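You operate a simulated robot arm through the tools that you are given. There is no shell and no other tool.

You are at the controls of a simulated robot arm. One attempt, no reset.

Task
Track the belt until its edge stays in the green band.
Fine: mode knob on step; set the tracking knob (the belt runs toward the guide of the colour turned to); two to six steps in all, then mode knob off.

It is judged by the outcome, as a careful person would: the job done as asked, and still so three seconds after it is handed in. It fails if anything else is knocked over, pushed out of place, dropped, spilled or broken.

Robot
A 7-joint arm with a four-finger gripper, fixed in place. Base frame: the origin is on the floor under the middle of its stand, x ahead of it, y to its left, z up. Readings come in mm, rad, newtons and seconds.
It reaches about 1223 mm from its shoulder. Its first joint turns from -1.204 to 3.002 rad. Payload 3.67 kg.
The tool frame sits at the grasp point between the pads (the TCP): z along the fingers, y along the line on which they close. The tips reach 28 mm beyond it. The gripper opens to 112 mm; its body begins 73 mm behind the TCP.
Orientation is told as [roll, pitch, yaw] about the base's x, y, z axes, in that order, counted from this pose: with the fingers straight down and closing along the base's y, the tool's x points along the base's -x, its y along +y and its z along -z.

Tools
- The arm moves only by the tool arm_command. Its arguments are lists of equal length, an entry for each row: "offset": the shift along the base's x, y, z in units of 25 mm (1.0 is 25 mm), a list of three; "angular": the turn, a rotation vector about the base's x, y, z in units of 4 degrees (1.0 is 4 degrees), a list of three; "grip": the opening in per cent of the stroke, from 0 (shut) to 100 (fully open). In form: {"offset": [[tx, ty, tz], ...], "angular": [[ax, ay, az], ...], "grip": [grip, ...]}. A call has 1 to 20 rows; each row shifts and turns the commanded pose from where the row before left it. A call with a number of a shift or a turn outside -1 to 1 is refused whole. Each row takes 0.2 s and may step no farther than 50 mm and 0.15 rad from the row before; otherwise, or with a gripper value out of range, the whole call is refused. A pose out of reach is approached as far as the arm can. The call stops where the force on the tool passes 40 N (or 10 N more than at its start, if that is more) or the arm is blocked; 0.2 s more then pass. The fingers move at their own pace (about 102.5 mm/s each) and stop on an object; they squeeze with about 23 N. The grip force told is the motor's: it shows also when the fingers shut on nothing. Time passes only in rows, and 0.2 s behind the last, so rows that do not move let the fingers close. The reply holds the time, the measured pose of the TCP, the force on the tool along the base axes, the opening and the grip force, in the units named above and with some noise, with the torque about the TCP (base axes, N m) and any sound that the robot's microphone picked up.
- Cameras (640 x 400 px; columns grow to the right, rows downward): "scene" is fixed at [48.9, -498.7, 1522.2]; the picture's right is [0.03, -1.00, 0.00], its down [-0.66, -0.02, -0.75] and it looks along [0.75, 0.02, -0.66] (base axes); focal length 319 px, centre (320, 200). "wrist" rides on the gripper at [60, -18, -104] in the tool frame; the picture's right is [0.29, 0.96, 0.00], its down [-0.80, 0.24, -0.55] and it looks along [-0.53, 0.16, 0.83] (tool axes); focal length 234 px, centre (320, 200). There is no depth. A picture from a camera that has moved, and an enlarged one, comes with that camera's place and axes in the base frame and with its lens.
- camera(camera): a new picture of that camera. The clock stands still meanwhile.
- raise_lower(by): slides the trunk up (or, below 0, down) by that many mm; the arm rides with it, the base frame stays. It gives what a move gives, with no picture.
- inspect(camera, box): a new picture of the part [left, top, right, bottom] of that camera's present view, enlarged. The clock stands still meanwhile.
- job_done(): hands the job in; it is judged then, once.

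Places have to be worked out from the pictures, the camera data and where the tool is seen. Open the gripper and draw the arm clear of the work before you hand the job in, unless the task says otherwise.

The tools are called after "Emit:" as name(argument=value, ...) on one line, values as JSON. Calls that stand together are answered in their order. arm_command: Moves the arm, as the interface text tells. Its arguments: {"type":"object","properties":{"offset":{"type":"array","items":{"type":"array","items":{"type":"number"}}},"angular":{"type":"array","items":{"type":"array","items":{"type":"number"}}},"grip":{"type":"array","items":{"type":"number"}}},"required":["offset","angular","grip"]} The other tools are called the same way: raise_lower (by) moves the trunk up or down; camera (camera) takes a picture; inspect (camera, box) takes an enlarged picture of a part of a camera's view; job_done () hands the job in.

At the start:

```text
time: 0.0
tool_pos: [811.8, -339.5, 1130.0]
orientation: [0.0, -0.002, -0.001]
force: [1.1, 0.1, -0.5]
moment: [-0.02, 0.0, 0.01]
width: 112.1
grip_force: 0.1
trunk travel left (down, up): [-525.0, 315.0]
```

scene: 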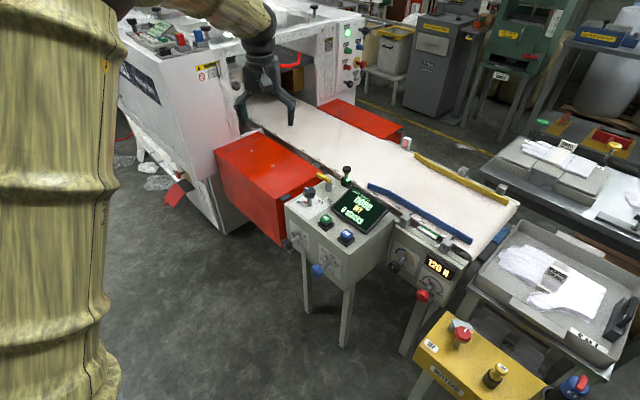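
wrist: 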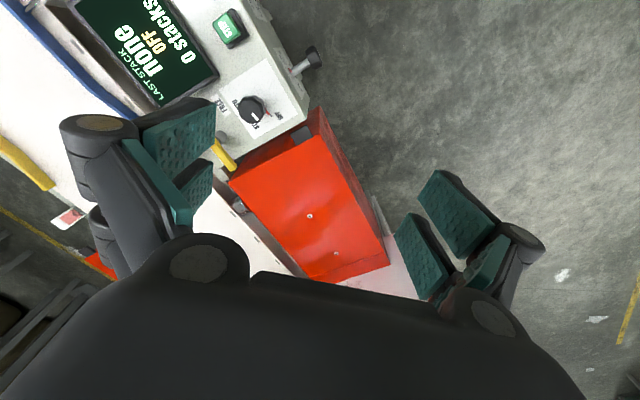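

I start by looking closely at the control post and the belt end to identify the knobs and the band.

Emit:
inspect(camera="scene", box=[270, 160, 400, 290])

Emit:
inspect(camera="scene", box=[360, 180, 520, 310])

Emit:
inspect(camera="wrist", box=[60, 0, 340, 180])

```text
3.08 times, centred on (335, 225) of scene
camera zoom: at [48.9, -498.7, 1522.2], right [0.03, -1.0, 0.0], down [-0.66, -0.02, -0.75], along [0.75, 0.02, -0.66], focal length 982 px, centre (274, 123)
```

zoom: 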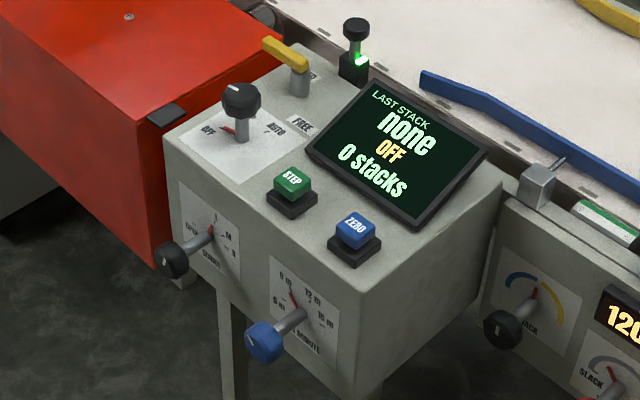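

```text
3.08 times, centred on (440, 245) of scene
camera zoom: at [48.9, -498.7, 1522.2], right [0.03, -1.0, 0.0], down [-0.66, -0.02, -0.75], along [0.75, 0.02, -0.66], focal length 982 px, centre (-49, 62)
```

zoom: 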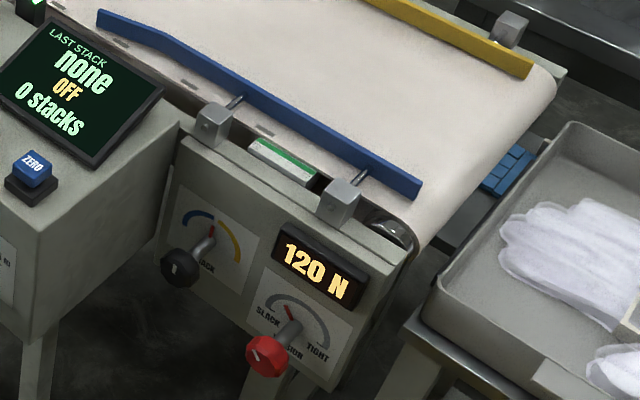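

```text
2.22 times, centred on (200, 90) of wrist
camera zoom: at [752.6, -357.1, 1232.0], right [-0.29, 0.96, 0.0], down [0.8, 0.24, 0.55], along [0.53, 0.16, -0.83], focal length 520 px, centre (587, 444)
```

zoom: 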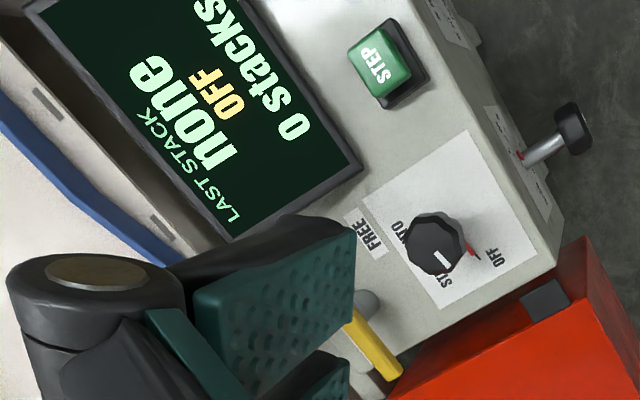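

The post's top has the mode knob and the step button, and the tracking knob with the blue/yellow arc is on the belt frame panel. I zoom in further on the tracking panel, the edge gauge and the mode dial.

Emit:
inspect(camera="scene", box=[390, 205, 470, 255])

Emit:
inspect(camera="scene", box=[380, 235, 460, 285])

Emit:
inspect(camera="scene", box=[285, 165, 365, 215])

Emit:
inspect(camera="wrist", box=[190, 60, 318, 140])

```text
8.00 times, centred on (430, 230) of scene
camera zoom: at [48.9, -498.7, 1522.2], right [0.03, -1.0, 0.0], down [-0.66, -0.02, -0.75], along [0.75, 0.02, -0.66], focal length 2552 px, centre (-560, -40)
```

zoom: 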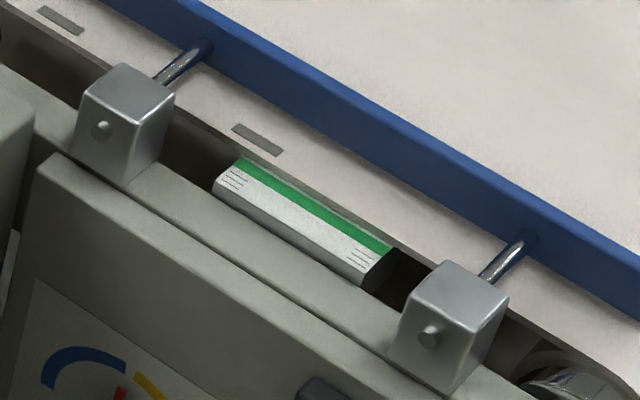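

```text
8.00 times, centred on (420, 260) of scene
camera zoom: at [48.9, -498.7, 1522.2], right [0.03, -1.0, 0.0], down [-0.66, -0.02, -0.75], along [0.75, 0.02, -0.66], focal length 2552 px, centre (-480, -280)
```

zoom: 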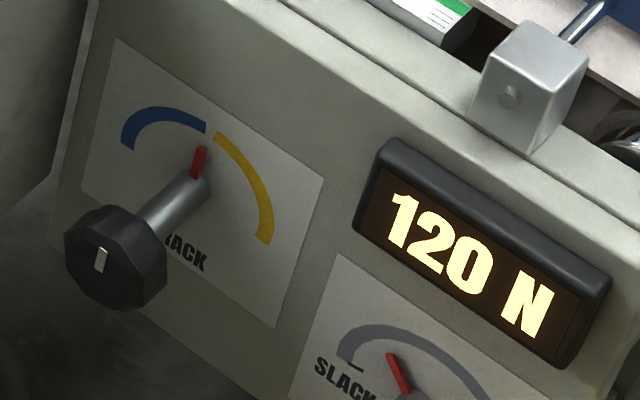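

```text
8.00 times, centred on (325, 190) of scene
camera zoom: at [48.9, -498.7, 1522.2], right [0.03, -1.0, 0.0], down [-0.66, -0.02, -0.75], along [0.75, 0.02, -0.66], focal length 2552 px, centre (280, 280)
```

zoom: 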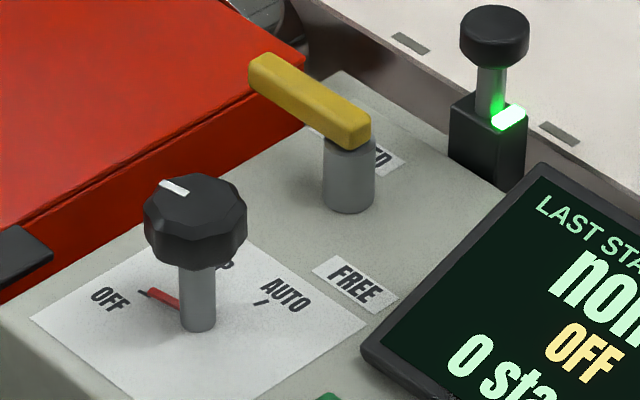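

```text
5.00 times, centred on (254, 100) of wrist
camera zoom: at [752.6, -357.1, 1232.0], right [-0.29, 0.96, 0.0], down [0.8, 0.24, 0.55], along [0.53, 0.16, -0.83], focal length 1171 px, centre (650, 700)
```

zoom: 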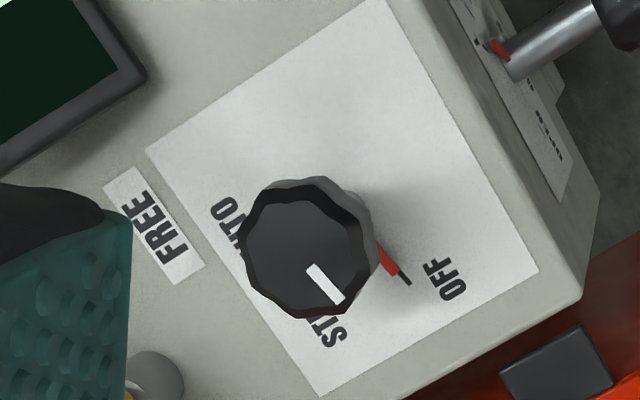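

The mode knob's axis is near (873, -440) with its top at about z 830, and the step button is near (772, -498, 798). Before moving I look at how the fingers are laid out and at the whole wrist view.

Emit:
inspect(camera="wrist", box=[50, 60, 290, 300])

Emit:
inspect(camera="wrist", box=[360, 140, 600, 340])

Emit:
inspect(camera="scene", box=[210, 20, 330, 140])

```text
1.67 times, centred on (170, 180) of wrist
camera zoom: at [752.6, -357.1, 1232.0], right [-0.29, 0.96, 0.0], down [0.8, 0.24, 0.55], along [0.53, 0.16, -0.83], focal length 390 px, centre (570, 233)
```

zoom: 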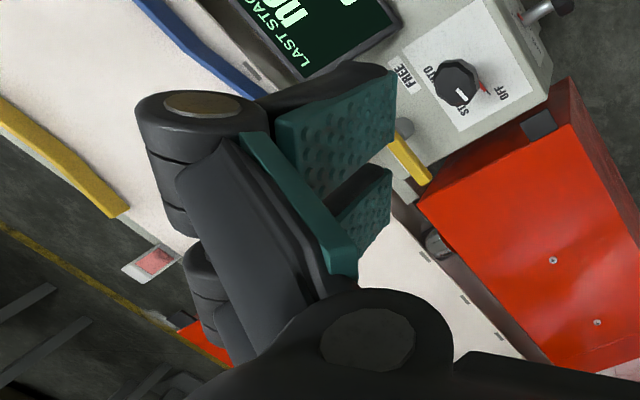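

```text
2.00 times, centred on (480, 240) of wrist
camera zoom: at [752.6, -357.1, 1232.0], right [-0.29, 0.96, 0.0], down [0.8, 0.24, 0.55], along [0.53, 0.16, -0.83], focal length 468 px, centre (0, 120)
```

zoom: 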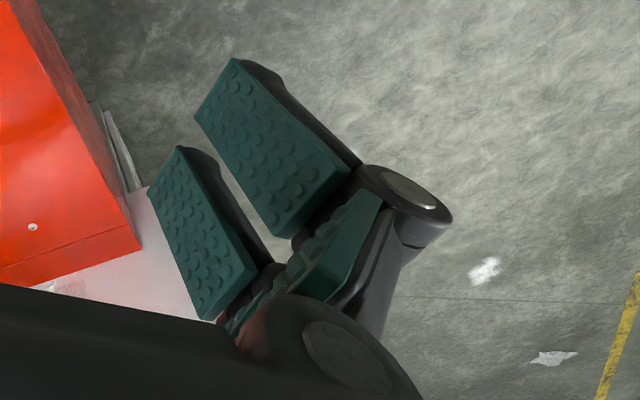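

```text
3.33 times, centred on (270, 80) of scene
camera zoom: at [48.9, -498.7, 1522.2], right [0.03, -1.0, 0.0], down [-0.66, -0.02, -0.75], along [0.75, 0.02, -0.66], focal length 1063 px, centre (487, 600)
```

zoom: 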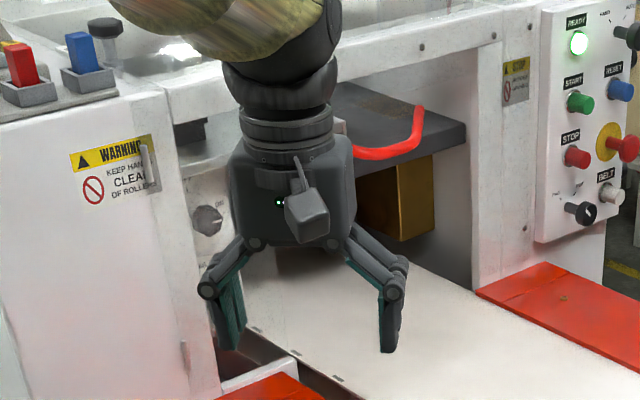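

The fingers are two per side, closing along base y. I move above the mode knob (about 873, -440) at z≈930, with the grip narrowed to around 65 mm and the yaw turned +26° so that turning to STEP ends near -26°.

Emit:
arm_command(offset=[[0.3, -0.5, -1], [0.3, -0.5, -1], [0.3, -0.5, -1], [0.3, -0.5, -1], [0.3, -0.5, -1], [0.3, -0.5, -1], [0.3, -0.5, -1], [0.3, -0.5, -1]], angular=[[0, 0, 0.81], [0, 0, 0.81], [0, 0, 0.81], [0, 0, 0.81], [0, 0, 0.81], [0, 0, 0.81], [0, 0, 0.81], [0, 0, 0.81]], grip=[60, 60, 60, 60, 60, 60, 60, 60])

```text
time: 1.8
tool_pos: [871.9, -442.1, 926.0]
orientation: [0.005, -0.001, 0.454]
force: [-1.0, -0.1, -0.2]
moment: [0.05, 0.01, 0.03]
width: 67.4
grip_force: 0.1
trunk travel left (down, up): [-525.0, 315.0]
```

The arm is at (872, -442, 926) with a 67 mm opening. I take both views to check alignment over the mode knob.

Emit:
camera(camera="wrist")

Emit:
inspect(camera="scene", box=[270, 130, 390, 250])

```text
taken
camera wrist: at [826.3, -483.7, 1029.1], right [-0.68, 0.73, 0.0], down [0.61, 0.56, 0.55], along [0.41, 0.38, -0.83], focal length 234 px, centre (320, 200)
```

wrist: 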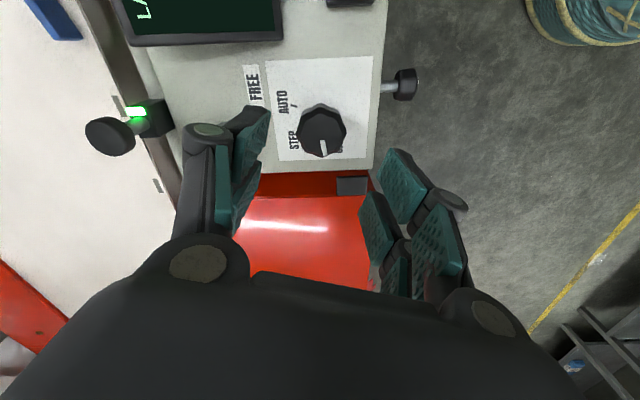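

```text
3.33 times, centred on (330, 190) of scene
camera zoom: at [48.9, -498.7, 1522.2], right [0.03, -1.0, 0.0], down [-0.66, -0.02, -0.75], along [0.75, 0.02, -0.66], focal length 1063 px, centre (287, 233)
```

zoom: 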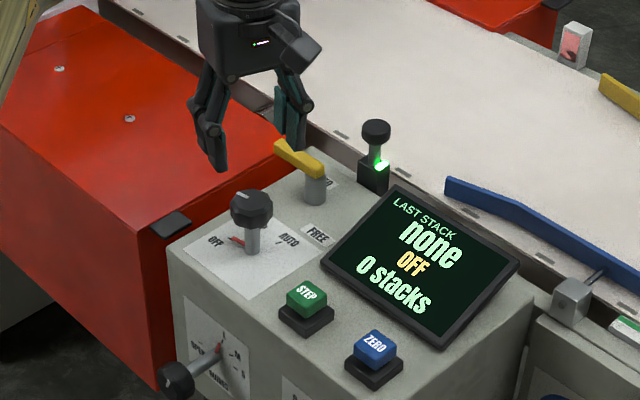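

The knob sits almost exactly on the tool axis (expected about pixel (320,133), seen at (322,130)). I lower to z≈862, just above the knob top, and check again.

Emit:
arm_command(offset=[[0, 0, -0.9], [0, 0, -0.9], [0, 0, -0.76], [0, 0, 0]], angular=[[0, 0, 0], [0, 0, 0], [0, 0, 0], [0, 0, 0]], grip=[60, 60, 60, 60])

Emit:
camera(camera="wrist")

Emit:
inspect(camera="scene", box=[270, 130, 370, 230])

```text
time: 2.8
tool_pos: [872.0, -439.4, 862.5]
orientation: [0.0, 0.0, 0.454]
force: [-0.9, -0.2, 0.2]
moment: [-0.02, 0.0, 0.01]
width: 67.2
grip_force: 0.0
trunk travel left (down, up): [-525.0, 315.0]
```

```text
taken
camera wrist: at [826.2, -480.9, 967.1], right [-0.68, 0.74, 0.0], down [0.61, 0.56, 0.55], along [0.41, 0.38, -0.83], focal length 234 px, centre (320, 200)
```

wrist: 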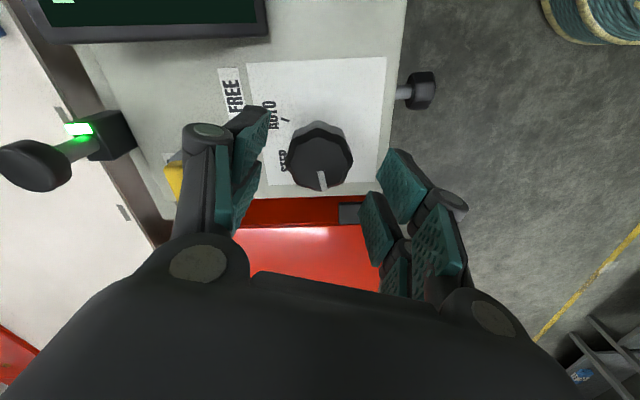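

```text
4.00 times, centred on (320, 180) of scene
camera zoom: at [48.9, -498.7, 1522.2], right [0.03, -1.0, 0.0], down [-0.66, -0.02, -0.75], along [0.75, 0.02, -0.66], focal length 1276 px, centre (320, 280)
```

zoom: 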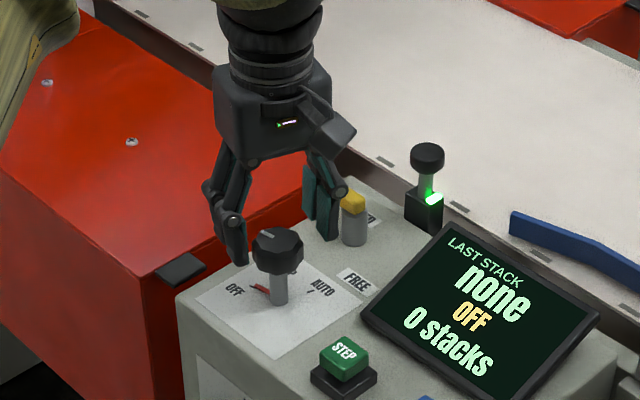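

The knob is laterally centred between the fingers, with about a 2–3 mm offset along the view's vertical. I shift by (-2.5, -2) mm and go down to z≈822 so the pads straddle the knob body, without closing yet.

Emit:
arm_command(offset=[[-0.1, -0.08, -0.5], [0, 0, -0.5], [0, 0, -0.62], [0, 0, 0]], angular=[[0, 0, 0], [0, 0, 0], [0, 0, 0], [0, 0, 0]], grip=[60, 60, 60, 60])

Emit:
camera(camera="wrist")

Emit:
inspect(camera="scene", box=[270, 130, 370, 230])

```text
time: 3.8
tool_pos: [871.0, -441.4, 823.0]
orientation: [0.0, 0.0, 0.451]
force: [-1.0, -0.6, -0.7]
moment: [-0.01, 0.01, 0.0]
width: 67.3
grip_force: 0.1
trunk travel left (down, up): [-525.0, 315.0]
```

```text
taken
camera wrist: at [824.3, -482.9, 927.2], right [-0.68, 0.74, 0.0], down [0.61, 0.56, 0.55], along [0.41, 0.38, -0.83], focal length 234 px, centre (320, 200)
```

wrist: 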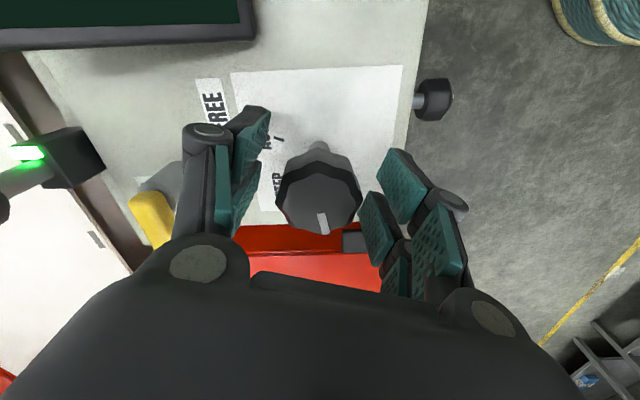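

```text
4.00 times, centred on (320, 180) of scene
camera zoom: at [48.9, -498.7, 1522.2], right [0.03, -1.0, 0.0], down [-0.66, -0.02, -0.75], along [0.75, 0.02, -0.66], focal length 1276 px, centre (320, 280)
```

zoom: 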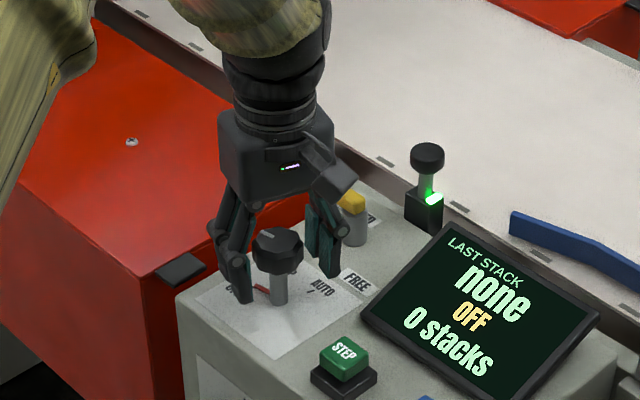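

The knob is centred between the pads at TCP height. I close on it and let the fingers settle.

Emit:
arm_command(offset=[[0, 0, 0], [0, 0, 0], [0, 0, 0]], angular=[[0, 0, 0], [0, 0, 0], [0, 0, 0]], grip=[35, 10, 10])

Emit:
camera(camera="wrist")

```text
time: 4.6
tool_pos: [870.9, -442.0, 821.9]
orientation: [0.003, 0.0, 0.453]
force: [-1.6, 2.6, -1.7]
moment: [0.13, -0.23, 0.01]
width: 39.7
grip_force: 44.6
trunk travel left (down, up): [-525.0, 315.0]
```

```text
taken
camera wrist: at [824.5, -482.7, 926.7], right [-0.68, 0.73, 0.0], down [0.61, 0.56, 0.55], along [0.41, 0.38, -0.83], focal length 234 px, centre (320, 200)
```

wrist: 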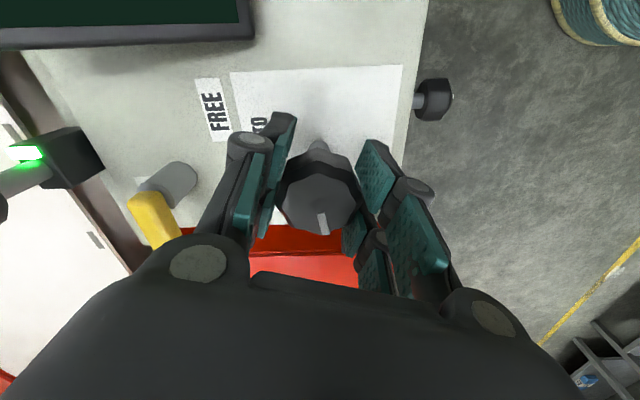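

The knob is gripped at 39.7 mm with low side force. I turn it clockwise (seen from above) by about 48° toward STEP, then check the display.

Emit:
arm_command(offset=[[0, 0, 0], [0, 0, 0], [0, 0, 0], [0, 0, 0], [0, 0, 0], [0, 0, 0], [0, 0, 0], [0, 0, 0], [0, 0, 0], [0, 0, 0], [0, 0, 0], [0, 0, 0], [0, 0, 0]], angular=[[0, 0, -1], [0, 0, -1], [0, 0, -1], [0, 0, -1], [0, 0, -1], [0, 0, -1], [0, 0, -1], [0, 0, -1], [0, 0, -1], [0, 0, -1], [0, 0, -1], [0, 0, -1], [0, 0, 0]], grip=[10, 10, 10, 10, 10, 10, 10, 10, 10, 10, 10, 10, 10])

Emit:
camera(camera="wrist")

Emit:
inspect(camera="scene", box=[285, 150, 405, 250])

```text
time: 7.4
tool_pos: [869.8, -439.7, 823.3]
orientation: [0.0, -0.001, -0.384]
force: [-3.9, 25.2, -12.8]
moment: [0.12, 0.33, 0.04]
width: 39.6
grip_force: 44.4
trunk travel left (down, up): [-525.0, 315.0]
```

```text
taken
camera wrist: at [808.6, -432.9, 926.9], right [0.09, 1.0, 0.0], down [0.83, -0.08, 0.55], along [0.55, -0.05, -0.83], focal length 234 px, centre (320, 200)
```

wrist: 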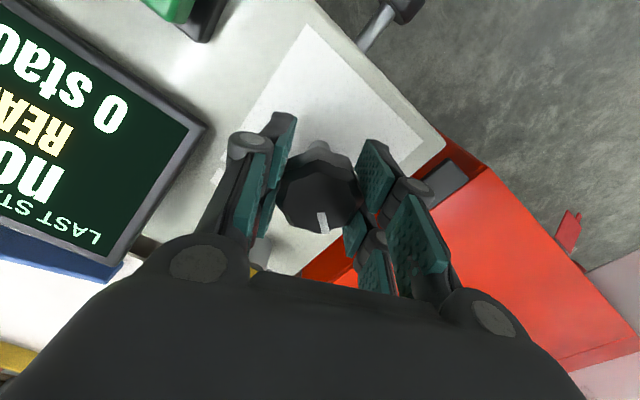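

```text
4.00 times, centred on (345, 200) of scene
camera zoom: at [48.9, -498.7, 1522.2], right [0.03, -1.0, 0.0], down [-0.66, -0.02, -0.75], along [0.75, 0.02, -0.66], focal length 1276 px, centre (220, 200)
```

zoom: 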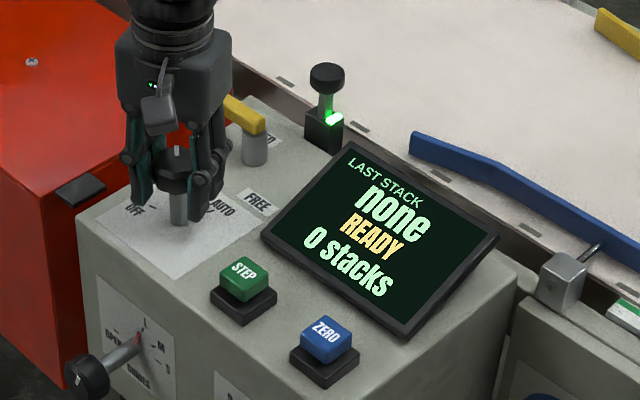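

The display changed from OFF to READY, so the knob is likely on STEP; there is a 25 N side load from a slight off-axis grip. I open the fingers to release it and then look at the pointer.

Emit:
arm_command(offset=[[0, 0, 0], [0, 0, 0], [0, 0, 0]], angular=[[0, 0, 0], [0, 0, 0], [0, 0, 0]], grip=[50, 60, 60])

Emit:
camera(camera="wrist")

Emit:
inspect(camera="scene", box=[285, 150, 405, 250])

```text
time: 8.2
tool_pos: [868.6, -441.6, 823.7]
orientation: [0.0, 0.0, -0.386]
force: [-0.2, -0.3, 0.0]
moment: [-0.03, -0.03, 0.01]
width: 67.2
grip_force: 0.0
trunk travel left (down, up): [-525.0, 315.0]
```

```text
taken
camera wrist: at [807.5, -435.4, 927.4], right [0.09, 1.0, 0.0], down [0.83, -0.08, 0.55], along [0.55, -0.05, -0.83], focal length 234 px, centre (320, 200)
```

wrist: 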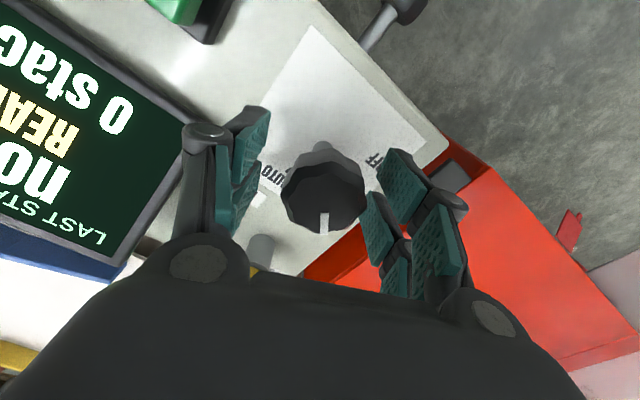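

```text
4.00 times, centred on (345, 200) of scene
camera zoom: at [48.9, -498.7, 1522.2], right [0.03, -1.0, 0.0], down [-0.66, -0.02, -0.75], along [0.75, 0.02, -0.66], focal length 1276 px, centre (220, 200)
```

zoom: 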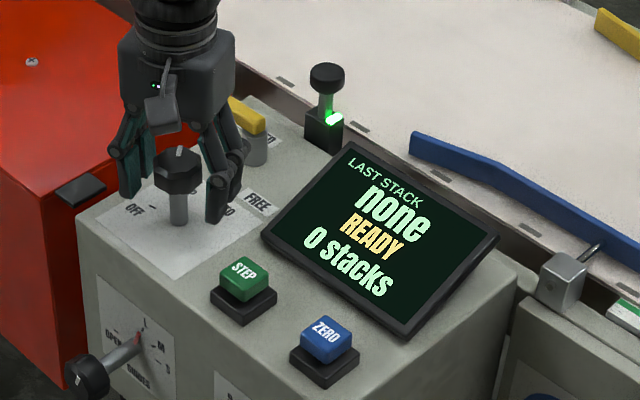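

READY shows and the knob stands between OFF and AUTO, i.e. on STEP. I lift straight up clear of the knob, then zoom tightly on the belt-edge gauge from the fixed camera.

Emit:
arm_command(offset=[[0, 0, 0.5], [0, 0, 1], [0, 0, 1], [0, 0, 1], [0, 0, 1]], angular=[[0, 0, 0], [0, 0, 0], [0, 0, 0], [0, 0, 0], [0, 0, 0]], grip=[60, 60, 60, 60, 60])

Emit:
inspect(camera="scene", box=[412, 217, 444, 243])

Emit:
inspect(camera="scene", box=[290, 170, 350, 215])

```text
time: 9.4
tool_pos: [868.5, -441.9, 936.9]
orientation: [0.002, 0.0, -0.386]
force: [-0.4, 0.0, 1.2]
moment: [-0.03, 0.0, 0.02]
width: 67.5
grip_force: 0.0
trunk travel left (down, up): [-525.0, 315.0]
```

```text
15.38 times, centred on (428, 230) of scene
camera zoom: at [48.9, -498.7, 1522.2], right [0.03, -1.0, 0.0], down [-0.66, -0.02, -0.75], along [0.75, 0.02, -0.66], focal length 4908 px, centre (-1342, -262)
```

zoom: 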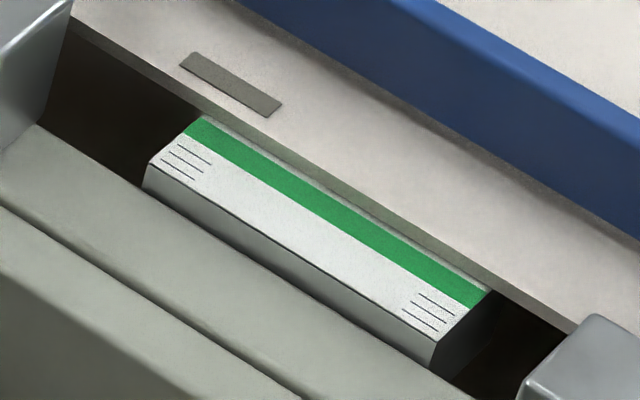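

```text
8.89 times, centred on (320, 192) of scene
camera zoom: at [48.9, -498.7, 1522.2], right [0.03, -1.0, 0.0], down [-0.66, -0.02, -0.75], along [0.75, 0.02, -0.66], focal length 2836 px, centre (320, 267)
```

zoom: 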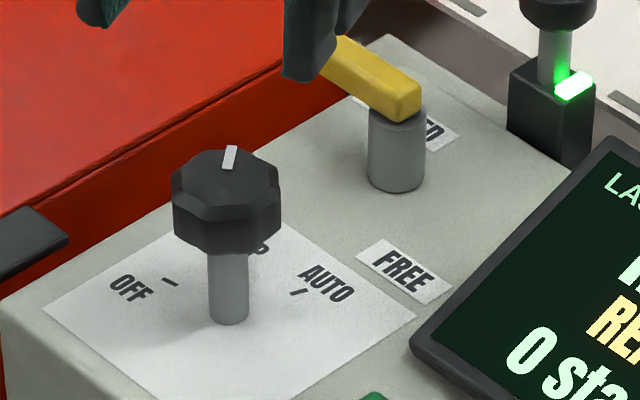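

STEP is confirmed by the pointer. I zoom even further on the boundary between the green band and the belt edge.

Emit:
inspect(camera="scene", box=[417, 221, 427, 228])

Emit:
inspect(camera="scene", box=[430, 229, 440, 236])

```text
16.00 times, centred on (422, 224) of scene
camera zoom: at [48.9, -498.7, 1522.2], right [0.03, -1.0, 0.0], down [-0.66, -0.02, -0.75], along [0.75, 0.02, -0.66], focal length 5104 px, centre (-1312, -192)
```

zoom: 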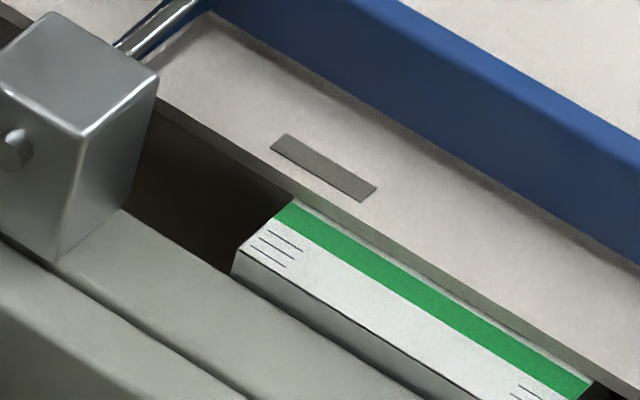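

```text
16.00 times, centred on (435, 232) of scene
camera zoom: at [48.9, -498.7, 1522.2], right [0.03, -1.0, 0.0], down [-0.66, -0.02, -0.75], along [0.75, 0.02, -0.66], focal length 5104 px, centre (-1520, -320)
```

zoom: 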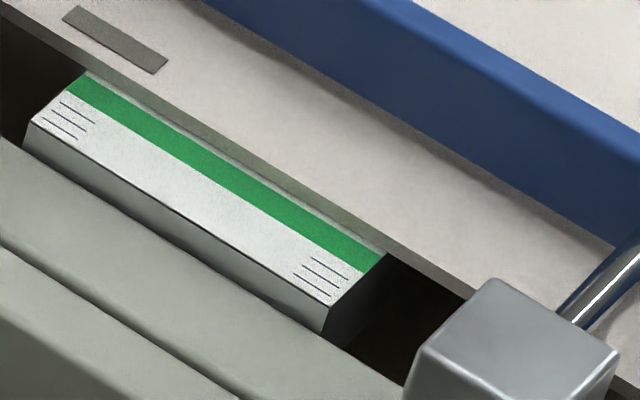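

The gauge has a green band, and the belt edge seems to lie at its far (yellow) side, but parallax makes this uncertain. I move the gripper high over the post toward (760, -760, 960) to get a steeper wrist-camera view of the gauge and tracking panel.

Emit:
arm_command(offset=[[0, 0, 1], [-0.33, -0.98, 0], [-0.33, -0.98, 0], [-0.33, -0.98, 0], [-0.33, -0.98, 0], [-0.33, -0.98, 0], [-0.33, -0.98, 0], [-0.33, -0.98, 0], [-0.33, -0.98, 0], [-0.33, -0.98, 0], [-0.33, -0.98, 0], [-0.33, -0.98, 0], [-0.33, -0.98, 0], [-0.33, -0.98, 0]], angular=[[0, 0, 0], [0, 0, -0.44], [0, 0, -0.44], [0, 0, -0.44], [0, 0, -0.44], [0, 0, -0.44], [0, 0, -0.44], [0, 0, -0.44], [0, 0, -0.44], [0, 0, -0.44], [0, 0, -0.44], [0, 0, -0.44], [0, 0, -0.44], [0, 0, -0.44]], grip=[60, 60, 60, 60, 60, 60, 60, 60, 60, 60, 60, 60, 60, 60])

Emit:
camera(camera="wrist")

Emit:
camera(camera="scene")

```text
time: 12.4
tool_pos: [763.2, -760.7, 958.8]
orientation: [0.001, 0.002, -0.785]
force: [-0.2, 0.0, 0.8]
moment: [-0.02, 0.01, -0.01]
width: 67.1
grip_force: 0.0
trunk travel left (down, up): [-525.0, 315.0]
```

```text
taken
camera wrist: at [708.7, -730.3, 1063.3], right [0.47, 0.88, 0.0], down [0.73, -0.4, 0.55], along [0.49, -0.26, -0.83], focal length 234 px, centre (320, 200)
```

wrist: 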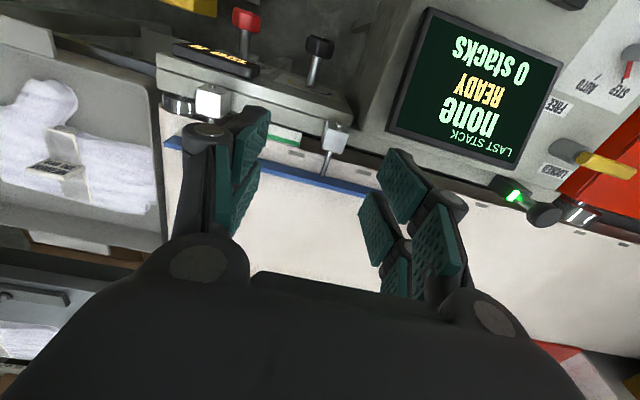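

```text
taken
```

scene: 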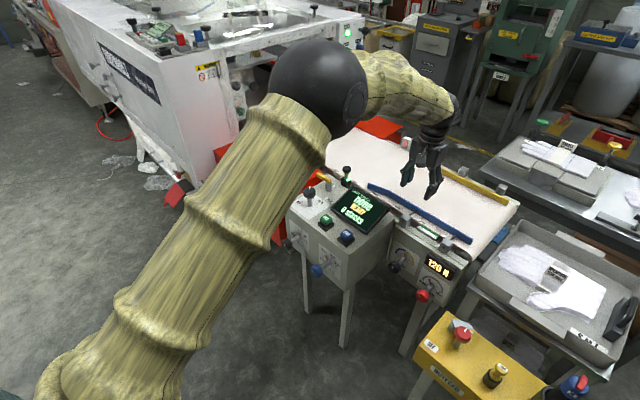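

The pose was reached, and the wrist camera now sees the gauge, the guides and both panel knobs. I zoom in on the gauge and the knobs from here.

Emit:
inspect(camera="wrist", box=[260, 115, 324, 155])

Emit:
inspect(camera="wrist", box=[160, 0, 400, 150])

```text
10.00 times, centred on (292, 135) of wrist
camera zoom: at [708.7, -730.3, 1063.3], right [0.47, 0.88, 0.0], down [0.73, -0.4, 0.55], along [0.49, -0.26, -0.83], focal length 2342 px, centre (600, 850)
```

zoom: 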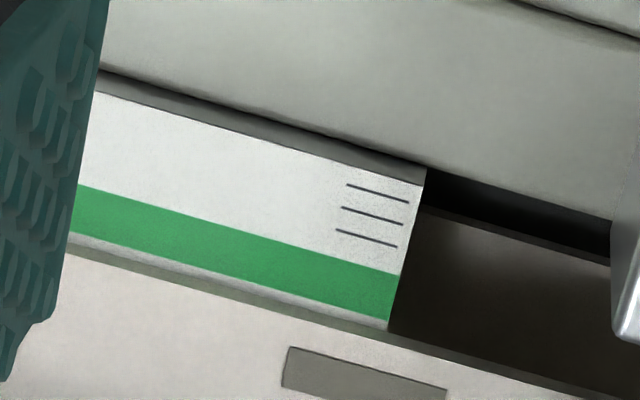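

```text
2.67 times, centred on (280, 75) of wrist
camera zoom: at [708.7, -730.3, 1063.3], right [0.47, 0.88, 0.0], down [0.73, -0.4, 0.55], along [0.49, -0.26, -0.83], focal length 624 px, centre (427, 533)
```

zoom: 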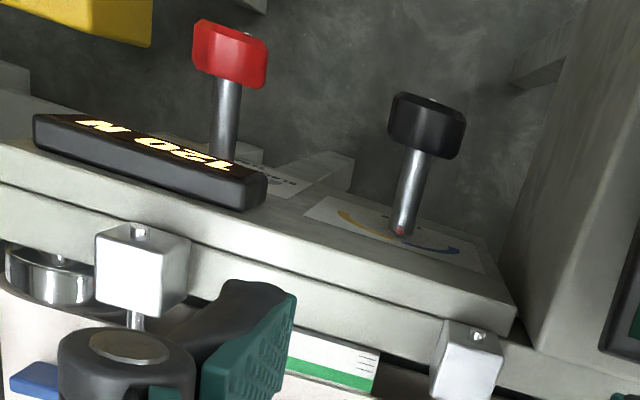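

The wrist view shows a thin white sliver beyond the green band before the belt edge, so the belt sits too far toward the yellow guide. I zoom closer on that boundary to measure it.

Emit:
inspect(camera="wrist", box=[276, 136, 308, 156])

Emit:
inspect(camera="wrist", box=[290, 20, 350, 60])

Emit:
inspect(camera="wrist", box=[290, 65, 350, 105])

```text
16.00 times, centred on (292, 146) of wrist
camera zoom: at [708.7, -730.3, 1063.3], right [0.47, 0.88, 0.0], down [0.73, -0.4, 0.55], along [0.49, -0.26, -0.83], focal length 3747 px, centre (768, 1064)
```

zoom: 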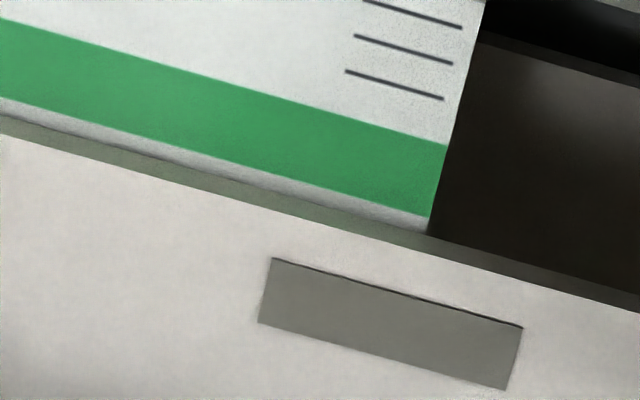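

```text
10.00 times, centred on (320, 40) of wrist
camera zoom: at [708.7, -730.3, 1063.3], right [0.47, 0.88, 0.0], down [0.73, -0.4, 0.55], along [0.49, -0.26, -0.83], focal length 2342 px, centre (320, 1800)
```

zoom: 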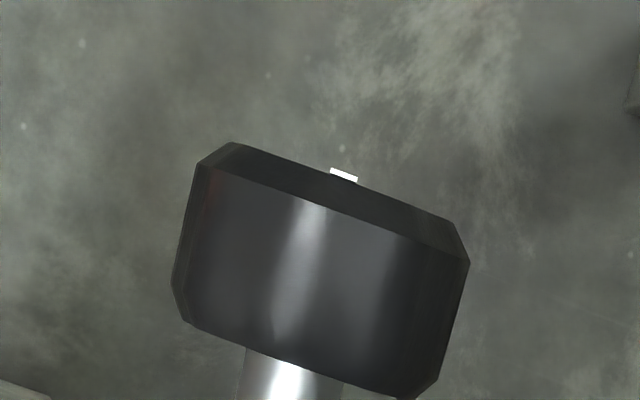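

```text
10.00 times, centred on (320, 85) of wrist
camera zoom: at [708.7, -730.3, 1063.3], right [0.47, 0.88, 0.0], down [0.73, -0.4, 0.55], along [0.49, -0.26, -0.83], focal length 2342 px, centre (320, 1350)
```

zoom: 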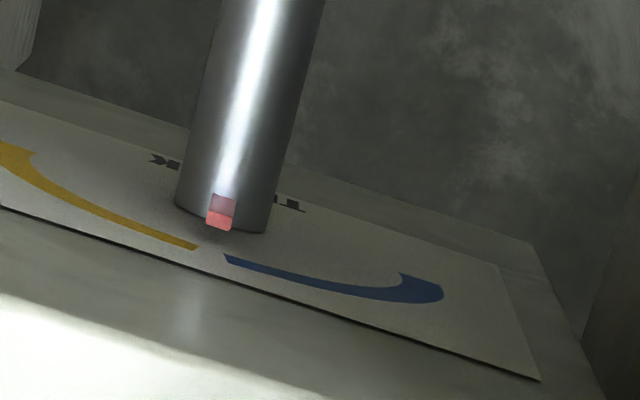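

The belt edge lies about 1 mm past the green band on the yellow side, so the belt must run toward blue. I triangulate the tracking knob's front face at about (705, -724, 643) with its axis along (0.71, -0.71, 0). I back off, then pitch the gripper up to horizontal well above the equipment.

Emit:
arm_command(offset=[[-0.98, 0.98, 0], [-0.98, 0.98, 0], [-0.98, 0.98, 0], [-0.98, 0.98, 0], [-0.98, 0.98, 0], [0, 0, 0], [0, 0, 0], [0, 0, 0], [0, 0, 0], [0, 0, 0], [0, 0, 0], [0, 0, 0], [0, 0, 0]], angular=[[0, 0, 0], [0, 0, 0], [0, 0, 0], [0, 0, 0], [0, 0, 0], [-0.994, -0.994, 0], [-0.994, -0.994, 0], [-0.994, -0.994, 0], [-0.994, -0.994, 0], [-0.994, -0.994, 0], [-0.994, -0.994, 0], [-0.994, -0.994, 0], [-0.994, -0.994, 0]], grip=[60, 60, 60, 60, 60, 60, 60, 60, 60, 60, 60, 60, 60])

Emit:
camera(camera="scene")

Emit:
camera(camera="wrist")

```text
time: 15.2
tool_pos: [641.8, -637.7, 960.1]
orientation: [0.0, -0.787, -0.785]
force: [0.3, 0.5, 0.1]
moment: [-0.01, 0.0, -0.05]
width: 67.2
grip_force: 0.1
trunk travel left (down, up): [-525.0, 315.0]
```

```text
taken
```

scene: 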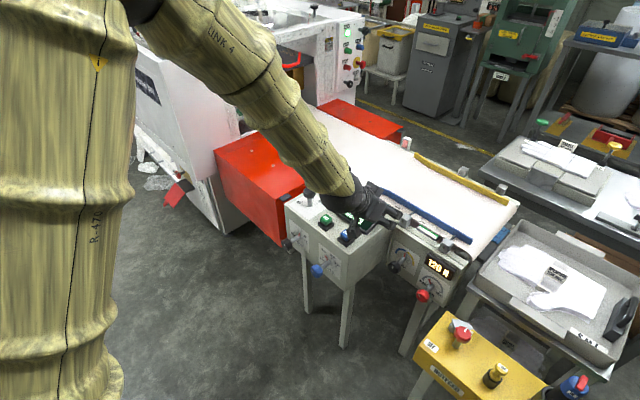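

```text
taken
camera wrist: at [546.6, -567.4, 992.0], right [0.53, 0.82, -0.2], down [0.29, 0.05, 0.96], along [0.79, -0.57, -0.21], focal length 234 px, centre (320, 200)
```

wrist: 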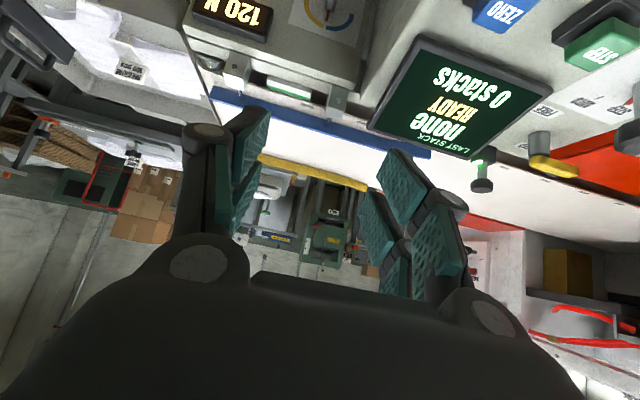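

The forearm comes in cleanly from behind. I finish the pitch to horizontal here at z≈960 and check.

Emit:
arm_command(offset=[[0, 0, 0], [0, 0, 0], [0, 0, 0], [0, 0, 0], [0, 0, 0], [0, 0, 0], [0, 0, 0], [0, 0, 0]], angular=[[-0.994, -0.994, 0], [-0.994, -0.994, 0], [-0.994, -0.994, 0], [-0.994, -0.994, 0], [-0.994, -0.994, 0], [-0.994, -0.994, 0], [-0.994, -0.994, 0], [-0.994, -0.994, 0]], grip=[60, 60, 60, 60, 60, 60, 60, 60])

Emit:
camera(camera="scene")

Emit:
camera(camera="wrist")

```text
time: 17.0
tool_pos: [639.4, -637.0, 960.2]
orientation: [-2.699, -1.569, 1.913]
force: [0.3, -0.8, -0.7]
moment: [-0.01, -0.04, -0.01]
width: 67.4
grip_force: 0.1
trunk travel left (down, up): [-525.0, 315.0]
```

```text
taken
```

scene: 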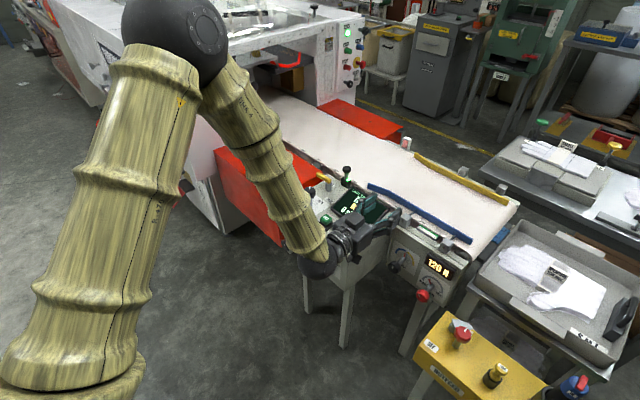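

```text
taken
camera wrist: at [554.6, -576.0, 900.4], right [0.68, 0.68, -0.29], down [-0.22, 0.56, 0.8], along [0.7, -0.47, 0.53], focal length 234 px, centre (320, 200)
```

wrist: 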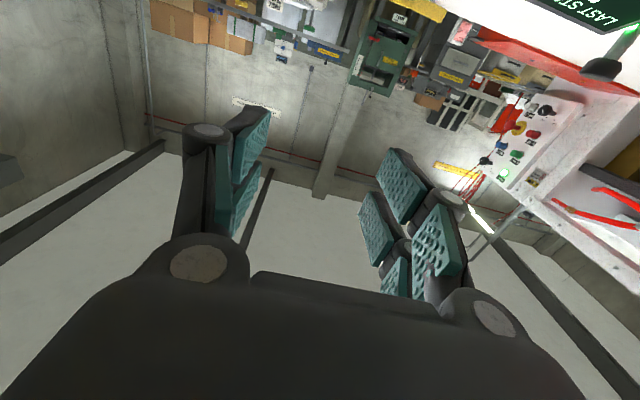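

The tool is horizontal, facing the panel. I shift sideways into line with the tracking knob's axis while still about 70 mm in front of it, then lower with the trunk in stages.

Emit:
arm_command(offset=[[0.31, -0.75, 0], [0.31, -0.75, 0], [0, 0, 0]], angular=[[0, 0, 0], [0, 0, 0], [0, 0, 0]], grip=[60, 60, 60])

Emit:
raise_lower(by=-160)

Emit:
camera(camera="scene")

Emit:
camera(camera="wrist")

```text
time: 17.8
tool_pos: [655.2, -676.6, 962.0]
orientation: [-2.222, -1.57, 1.435]
force: [-0.7, -0.9, -0.1]
moment: [-0.01, 0.01, -0.01]
width: 67.0
grip_force: 0.0
trunk travel left (down, up): [-525.0, 315.0]
```

```text
time: 19.6
tool_pos: [654.6, -677.0, 802.4]
orientation: [-2.44, -1.569, 1.657]
force: [0.4, 0.1, 0.1]
moment: [-0.02, 0.0, 0.0]
width: 67.4
grip_force: 0.0
trunk travel left (down, up): [-365.0, 475.0]
```

```text
taken
```

scene: 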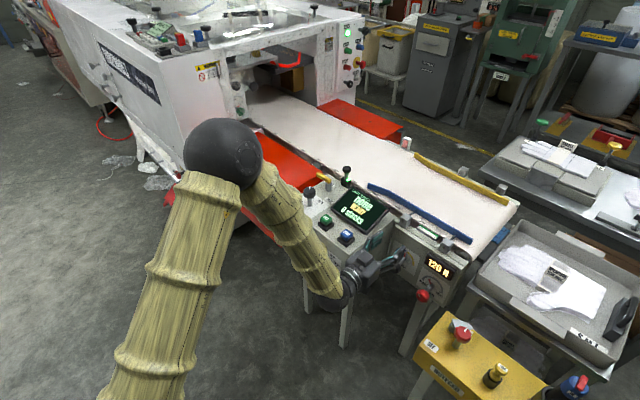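

```text
taken
camera wrist: at [569.2, -614.6, 741.9], right [0.68, 0.68, -0.29], down [-0.22, 0.56, 0.8], along [0.7, -0.47, 0.53], focal length 234 px, centre (320, 200)
```

wrist: 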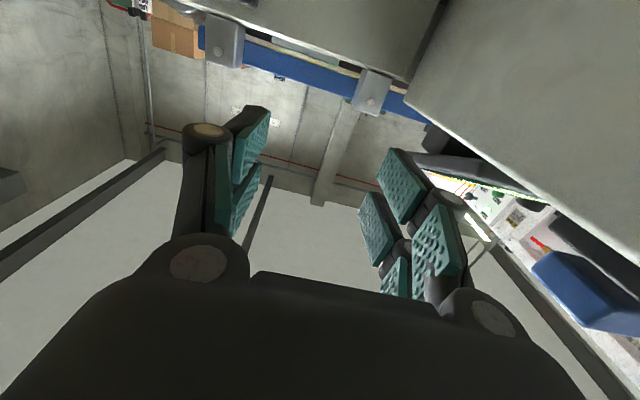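

The back-right corner of the post appears where predicted, so roughly 20 mm side clearance to the post is confirmed. I lower 100 mm more and check.

Emit:
raise_lower(by=-100)

Emit:
camera(camera="wrist")

Emit:
inspect(camera="scene", box=[310, 200, 470, 310])

```text
time: 21.0
tool_pos: [654.4, -676.7, 701.4]
orientation: [-2.467, -1.57, 1.685]
force: [-0.3, -0.2, 0.6]
moment: [0.02, 0.02, 0.0]
width: 67.4
grip_force: 0.0
trunk travel left (down, up): [-265.0, 575.0]
```

```text
taken
camera wrist: at [569.2, -614.6, 641.9], right [0.68, 0.68, -0.29], down [-0.22, 0.56, 0.8], along [0.7, -0.47, 0.53], focal length 234 px, centre (320, 200)
```

wrist: 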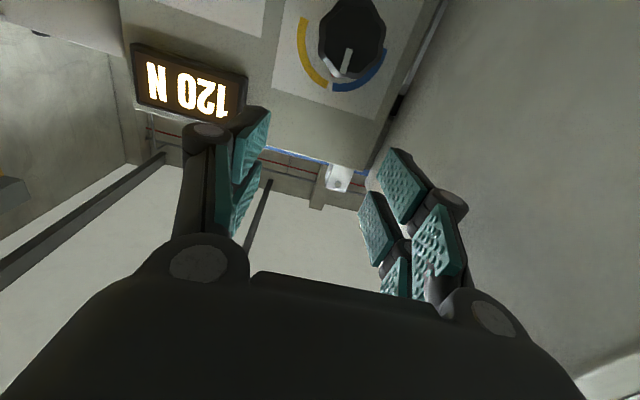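

```text
3.64 times, centred on (390, 255) of scene
camera zoom: at [48.9, -498.7, 1522.2], right [0.03, -1.0, 0.0], down [-0.66, -0.02, -0.75], along [0.75, 0.02, -0.66], focal length 1160 px, centre (66, 0)
```

zoom: 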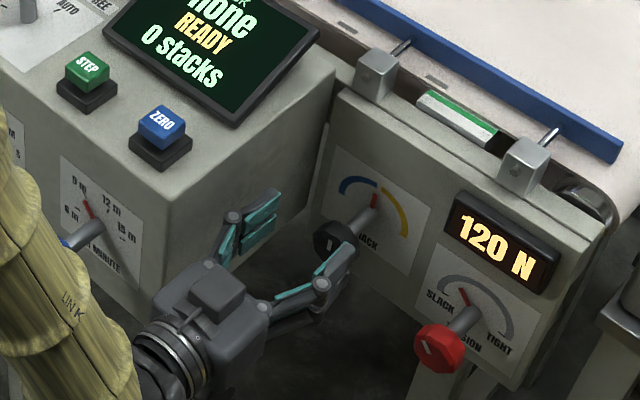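

The tracking knob's front centre measures about (705, -724, 636) from here, laterally in line with the tool. I lower 62 mm more and re-measure before advancing.

Emit:
raise_lower(by=-62)

Emit:
camera(camera="wrist")

Emit:
inspect(camera="scene", box=[310, 200, 470, 310])

```text
time: 22.0
tool_pos: [655.6, -675.5, 640.2]
orientation: [-2.496, -1.57, 1.71]
force: [-0.4, -0.8, -0.3]
moment: [0.02, 0.03, -0.03]
width: 67.2
grip_force: 0.1
trunk travel left (down, up): [-203.0, 637.0]
```

```text
taken
camera wrist: at [569.2, -614.5, 579.9], right [0.68, 0.68, -0.29], down [-0.22, 0.56, 0.8], along [0.7, -0.47, 0.53], focal length 234 px, centre (320, 200)
```

wrist: 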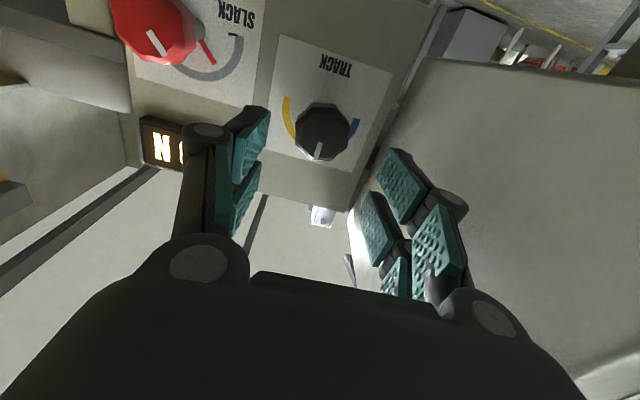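

```text
3.64 times, centred on (390, 255) of scene
camera zoom: at [48.9, -498.7, 1522.2], right [0.03, -1.0, 0.0], down [-0.66, -0.02, -0.75], along [0.75, 0.02, -0.66], focal length 1160 px, centre (66, 0)
```

zoom: 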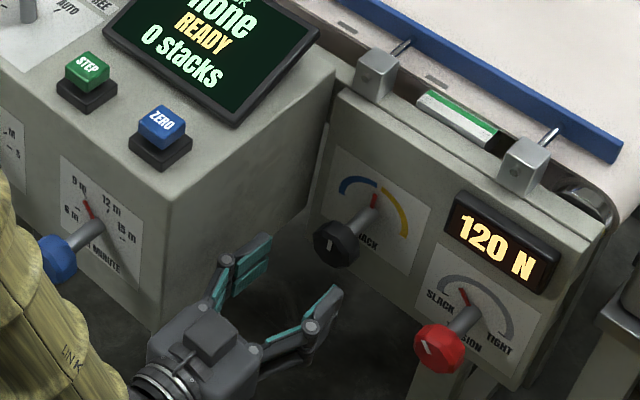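

The knob's axis is in lateral line with the tool and about 6 mm lower than the TCP. I lower 5.5 mm and advance 40 mm, so the tips come just level with the knob's front, then check.

Emit:
arm_command(offset=[[0, 0, -0.22], [0.566, -0.566, 0], [0.566, -0.566, 0], [0, 0, 0]], angular=[[0, 0, 0], [0, 0, 0], [0, 0, 0], [0, 0, 0]], grip=[60, 60, 60, 60])

Emit:
camera(camera="wrist")

Emit:
inspect(camera="scene", box=[350, 210, 450, 280])

```text
time: 23.0
tool_pos: [684.8, -703.7, 632.3]
orientation: [-1.888, -1.571, 1.104]
force: [-0.7, -0.4, -0.3]
moment: [0.03, 0.0, 0.0]
width: 67.3
grip_force: 0.0
trunk travel left (down, up): [-203.0, 637.0]
```

```text
taken
camera wrist: at [598.1, -642.5, 573.4], right [0.68, 0.68, -0.29], down [-0.22, 0.56, 0.8], along [0.7, -0.47, 0.53], focal length 234 px, centre (320, 200)
```

wrist: 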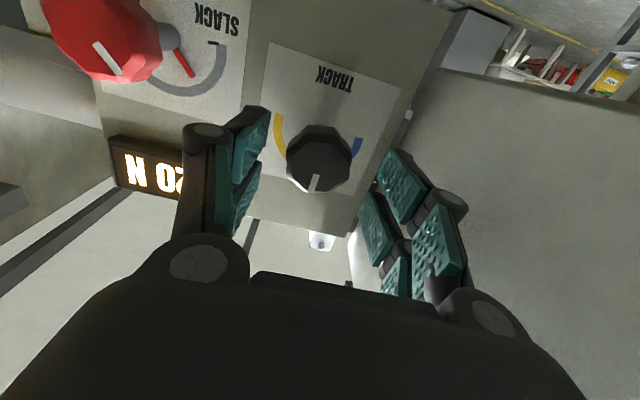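

```text
5.71 times, centred on (400, 245) of scene
camera zoom: at [48.9, -498.7, 1522.2], right [0.03, -1.0, 0.0], down [-0.66, -0.02, -0.75], along [0.75, 0.02, -0.66], focal length 1823 px, centre (-137, -57)
```

zoom: 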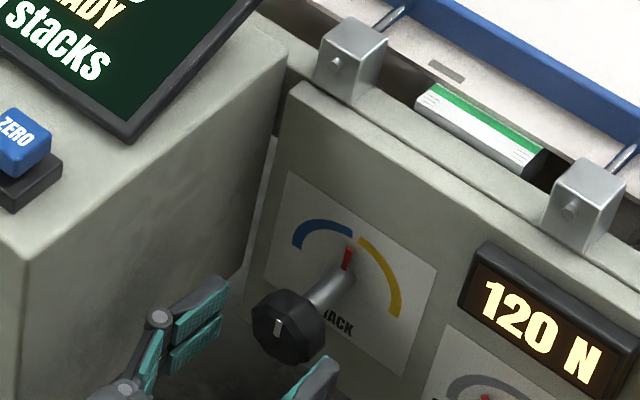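

The tips are level with the knob's front and there is no contact. I zoom to measure the knob's centre precisely before sliding over it.

Emit:
inspect(camera="wrist", box=[256, 90, 384, 210])

```text
3.33 times, centred on (320, 150) of wrist
camera zoom: at [598.1, -642.5, 573.4], right [0.68, 0.68, -0.29], down [-0.22, 0.56, 0.8], along [0.7, -0.47, 0.53], focal length 781 px, centre (320, 367)
```

zoom: 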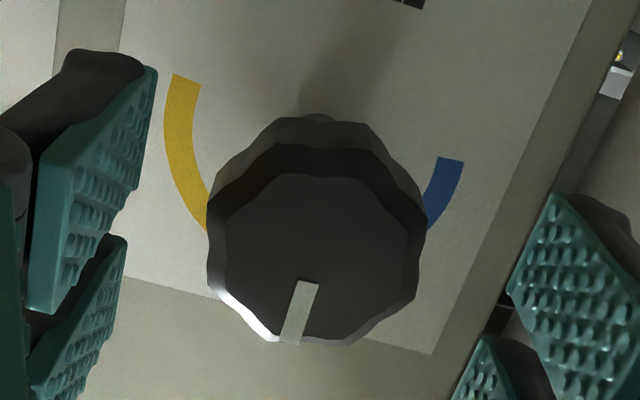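

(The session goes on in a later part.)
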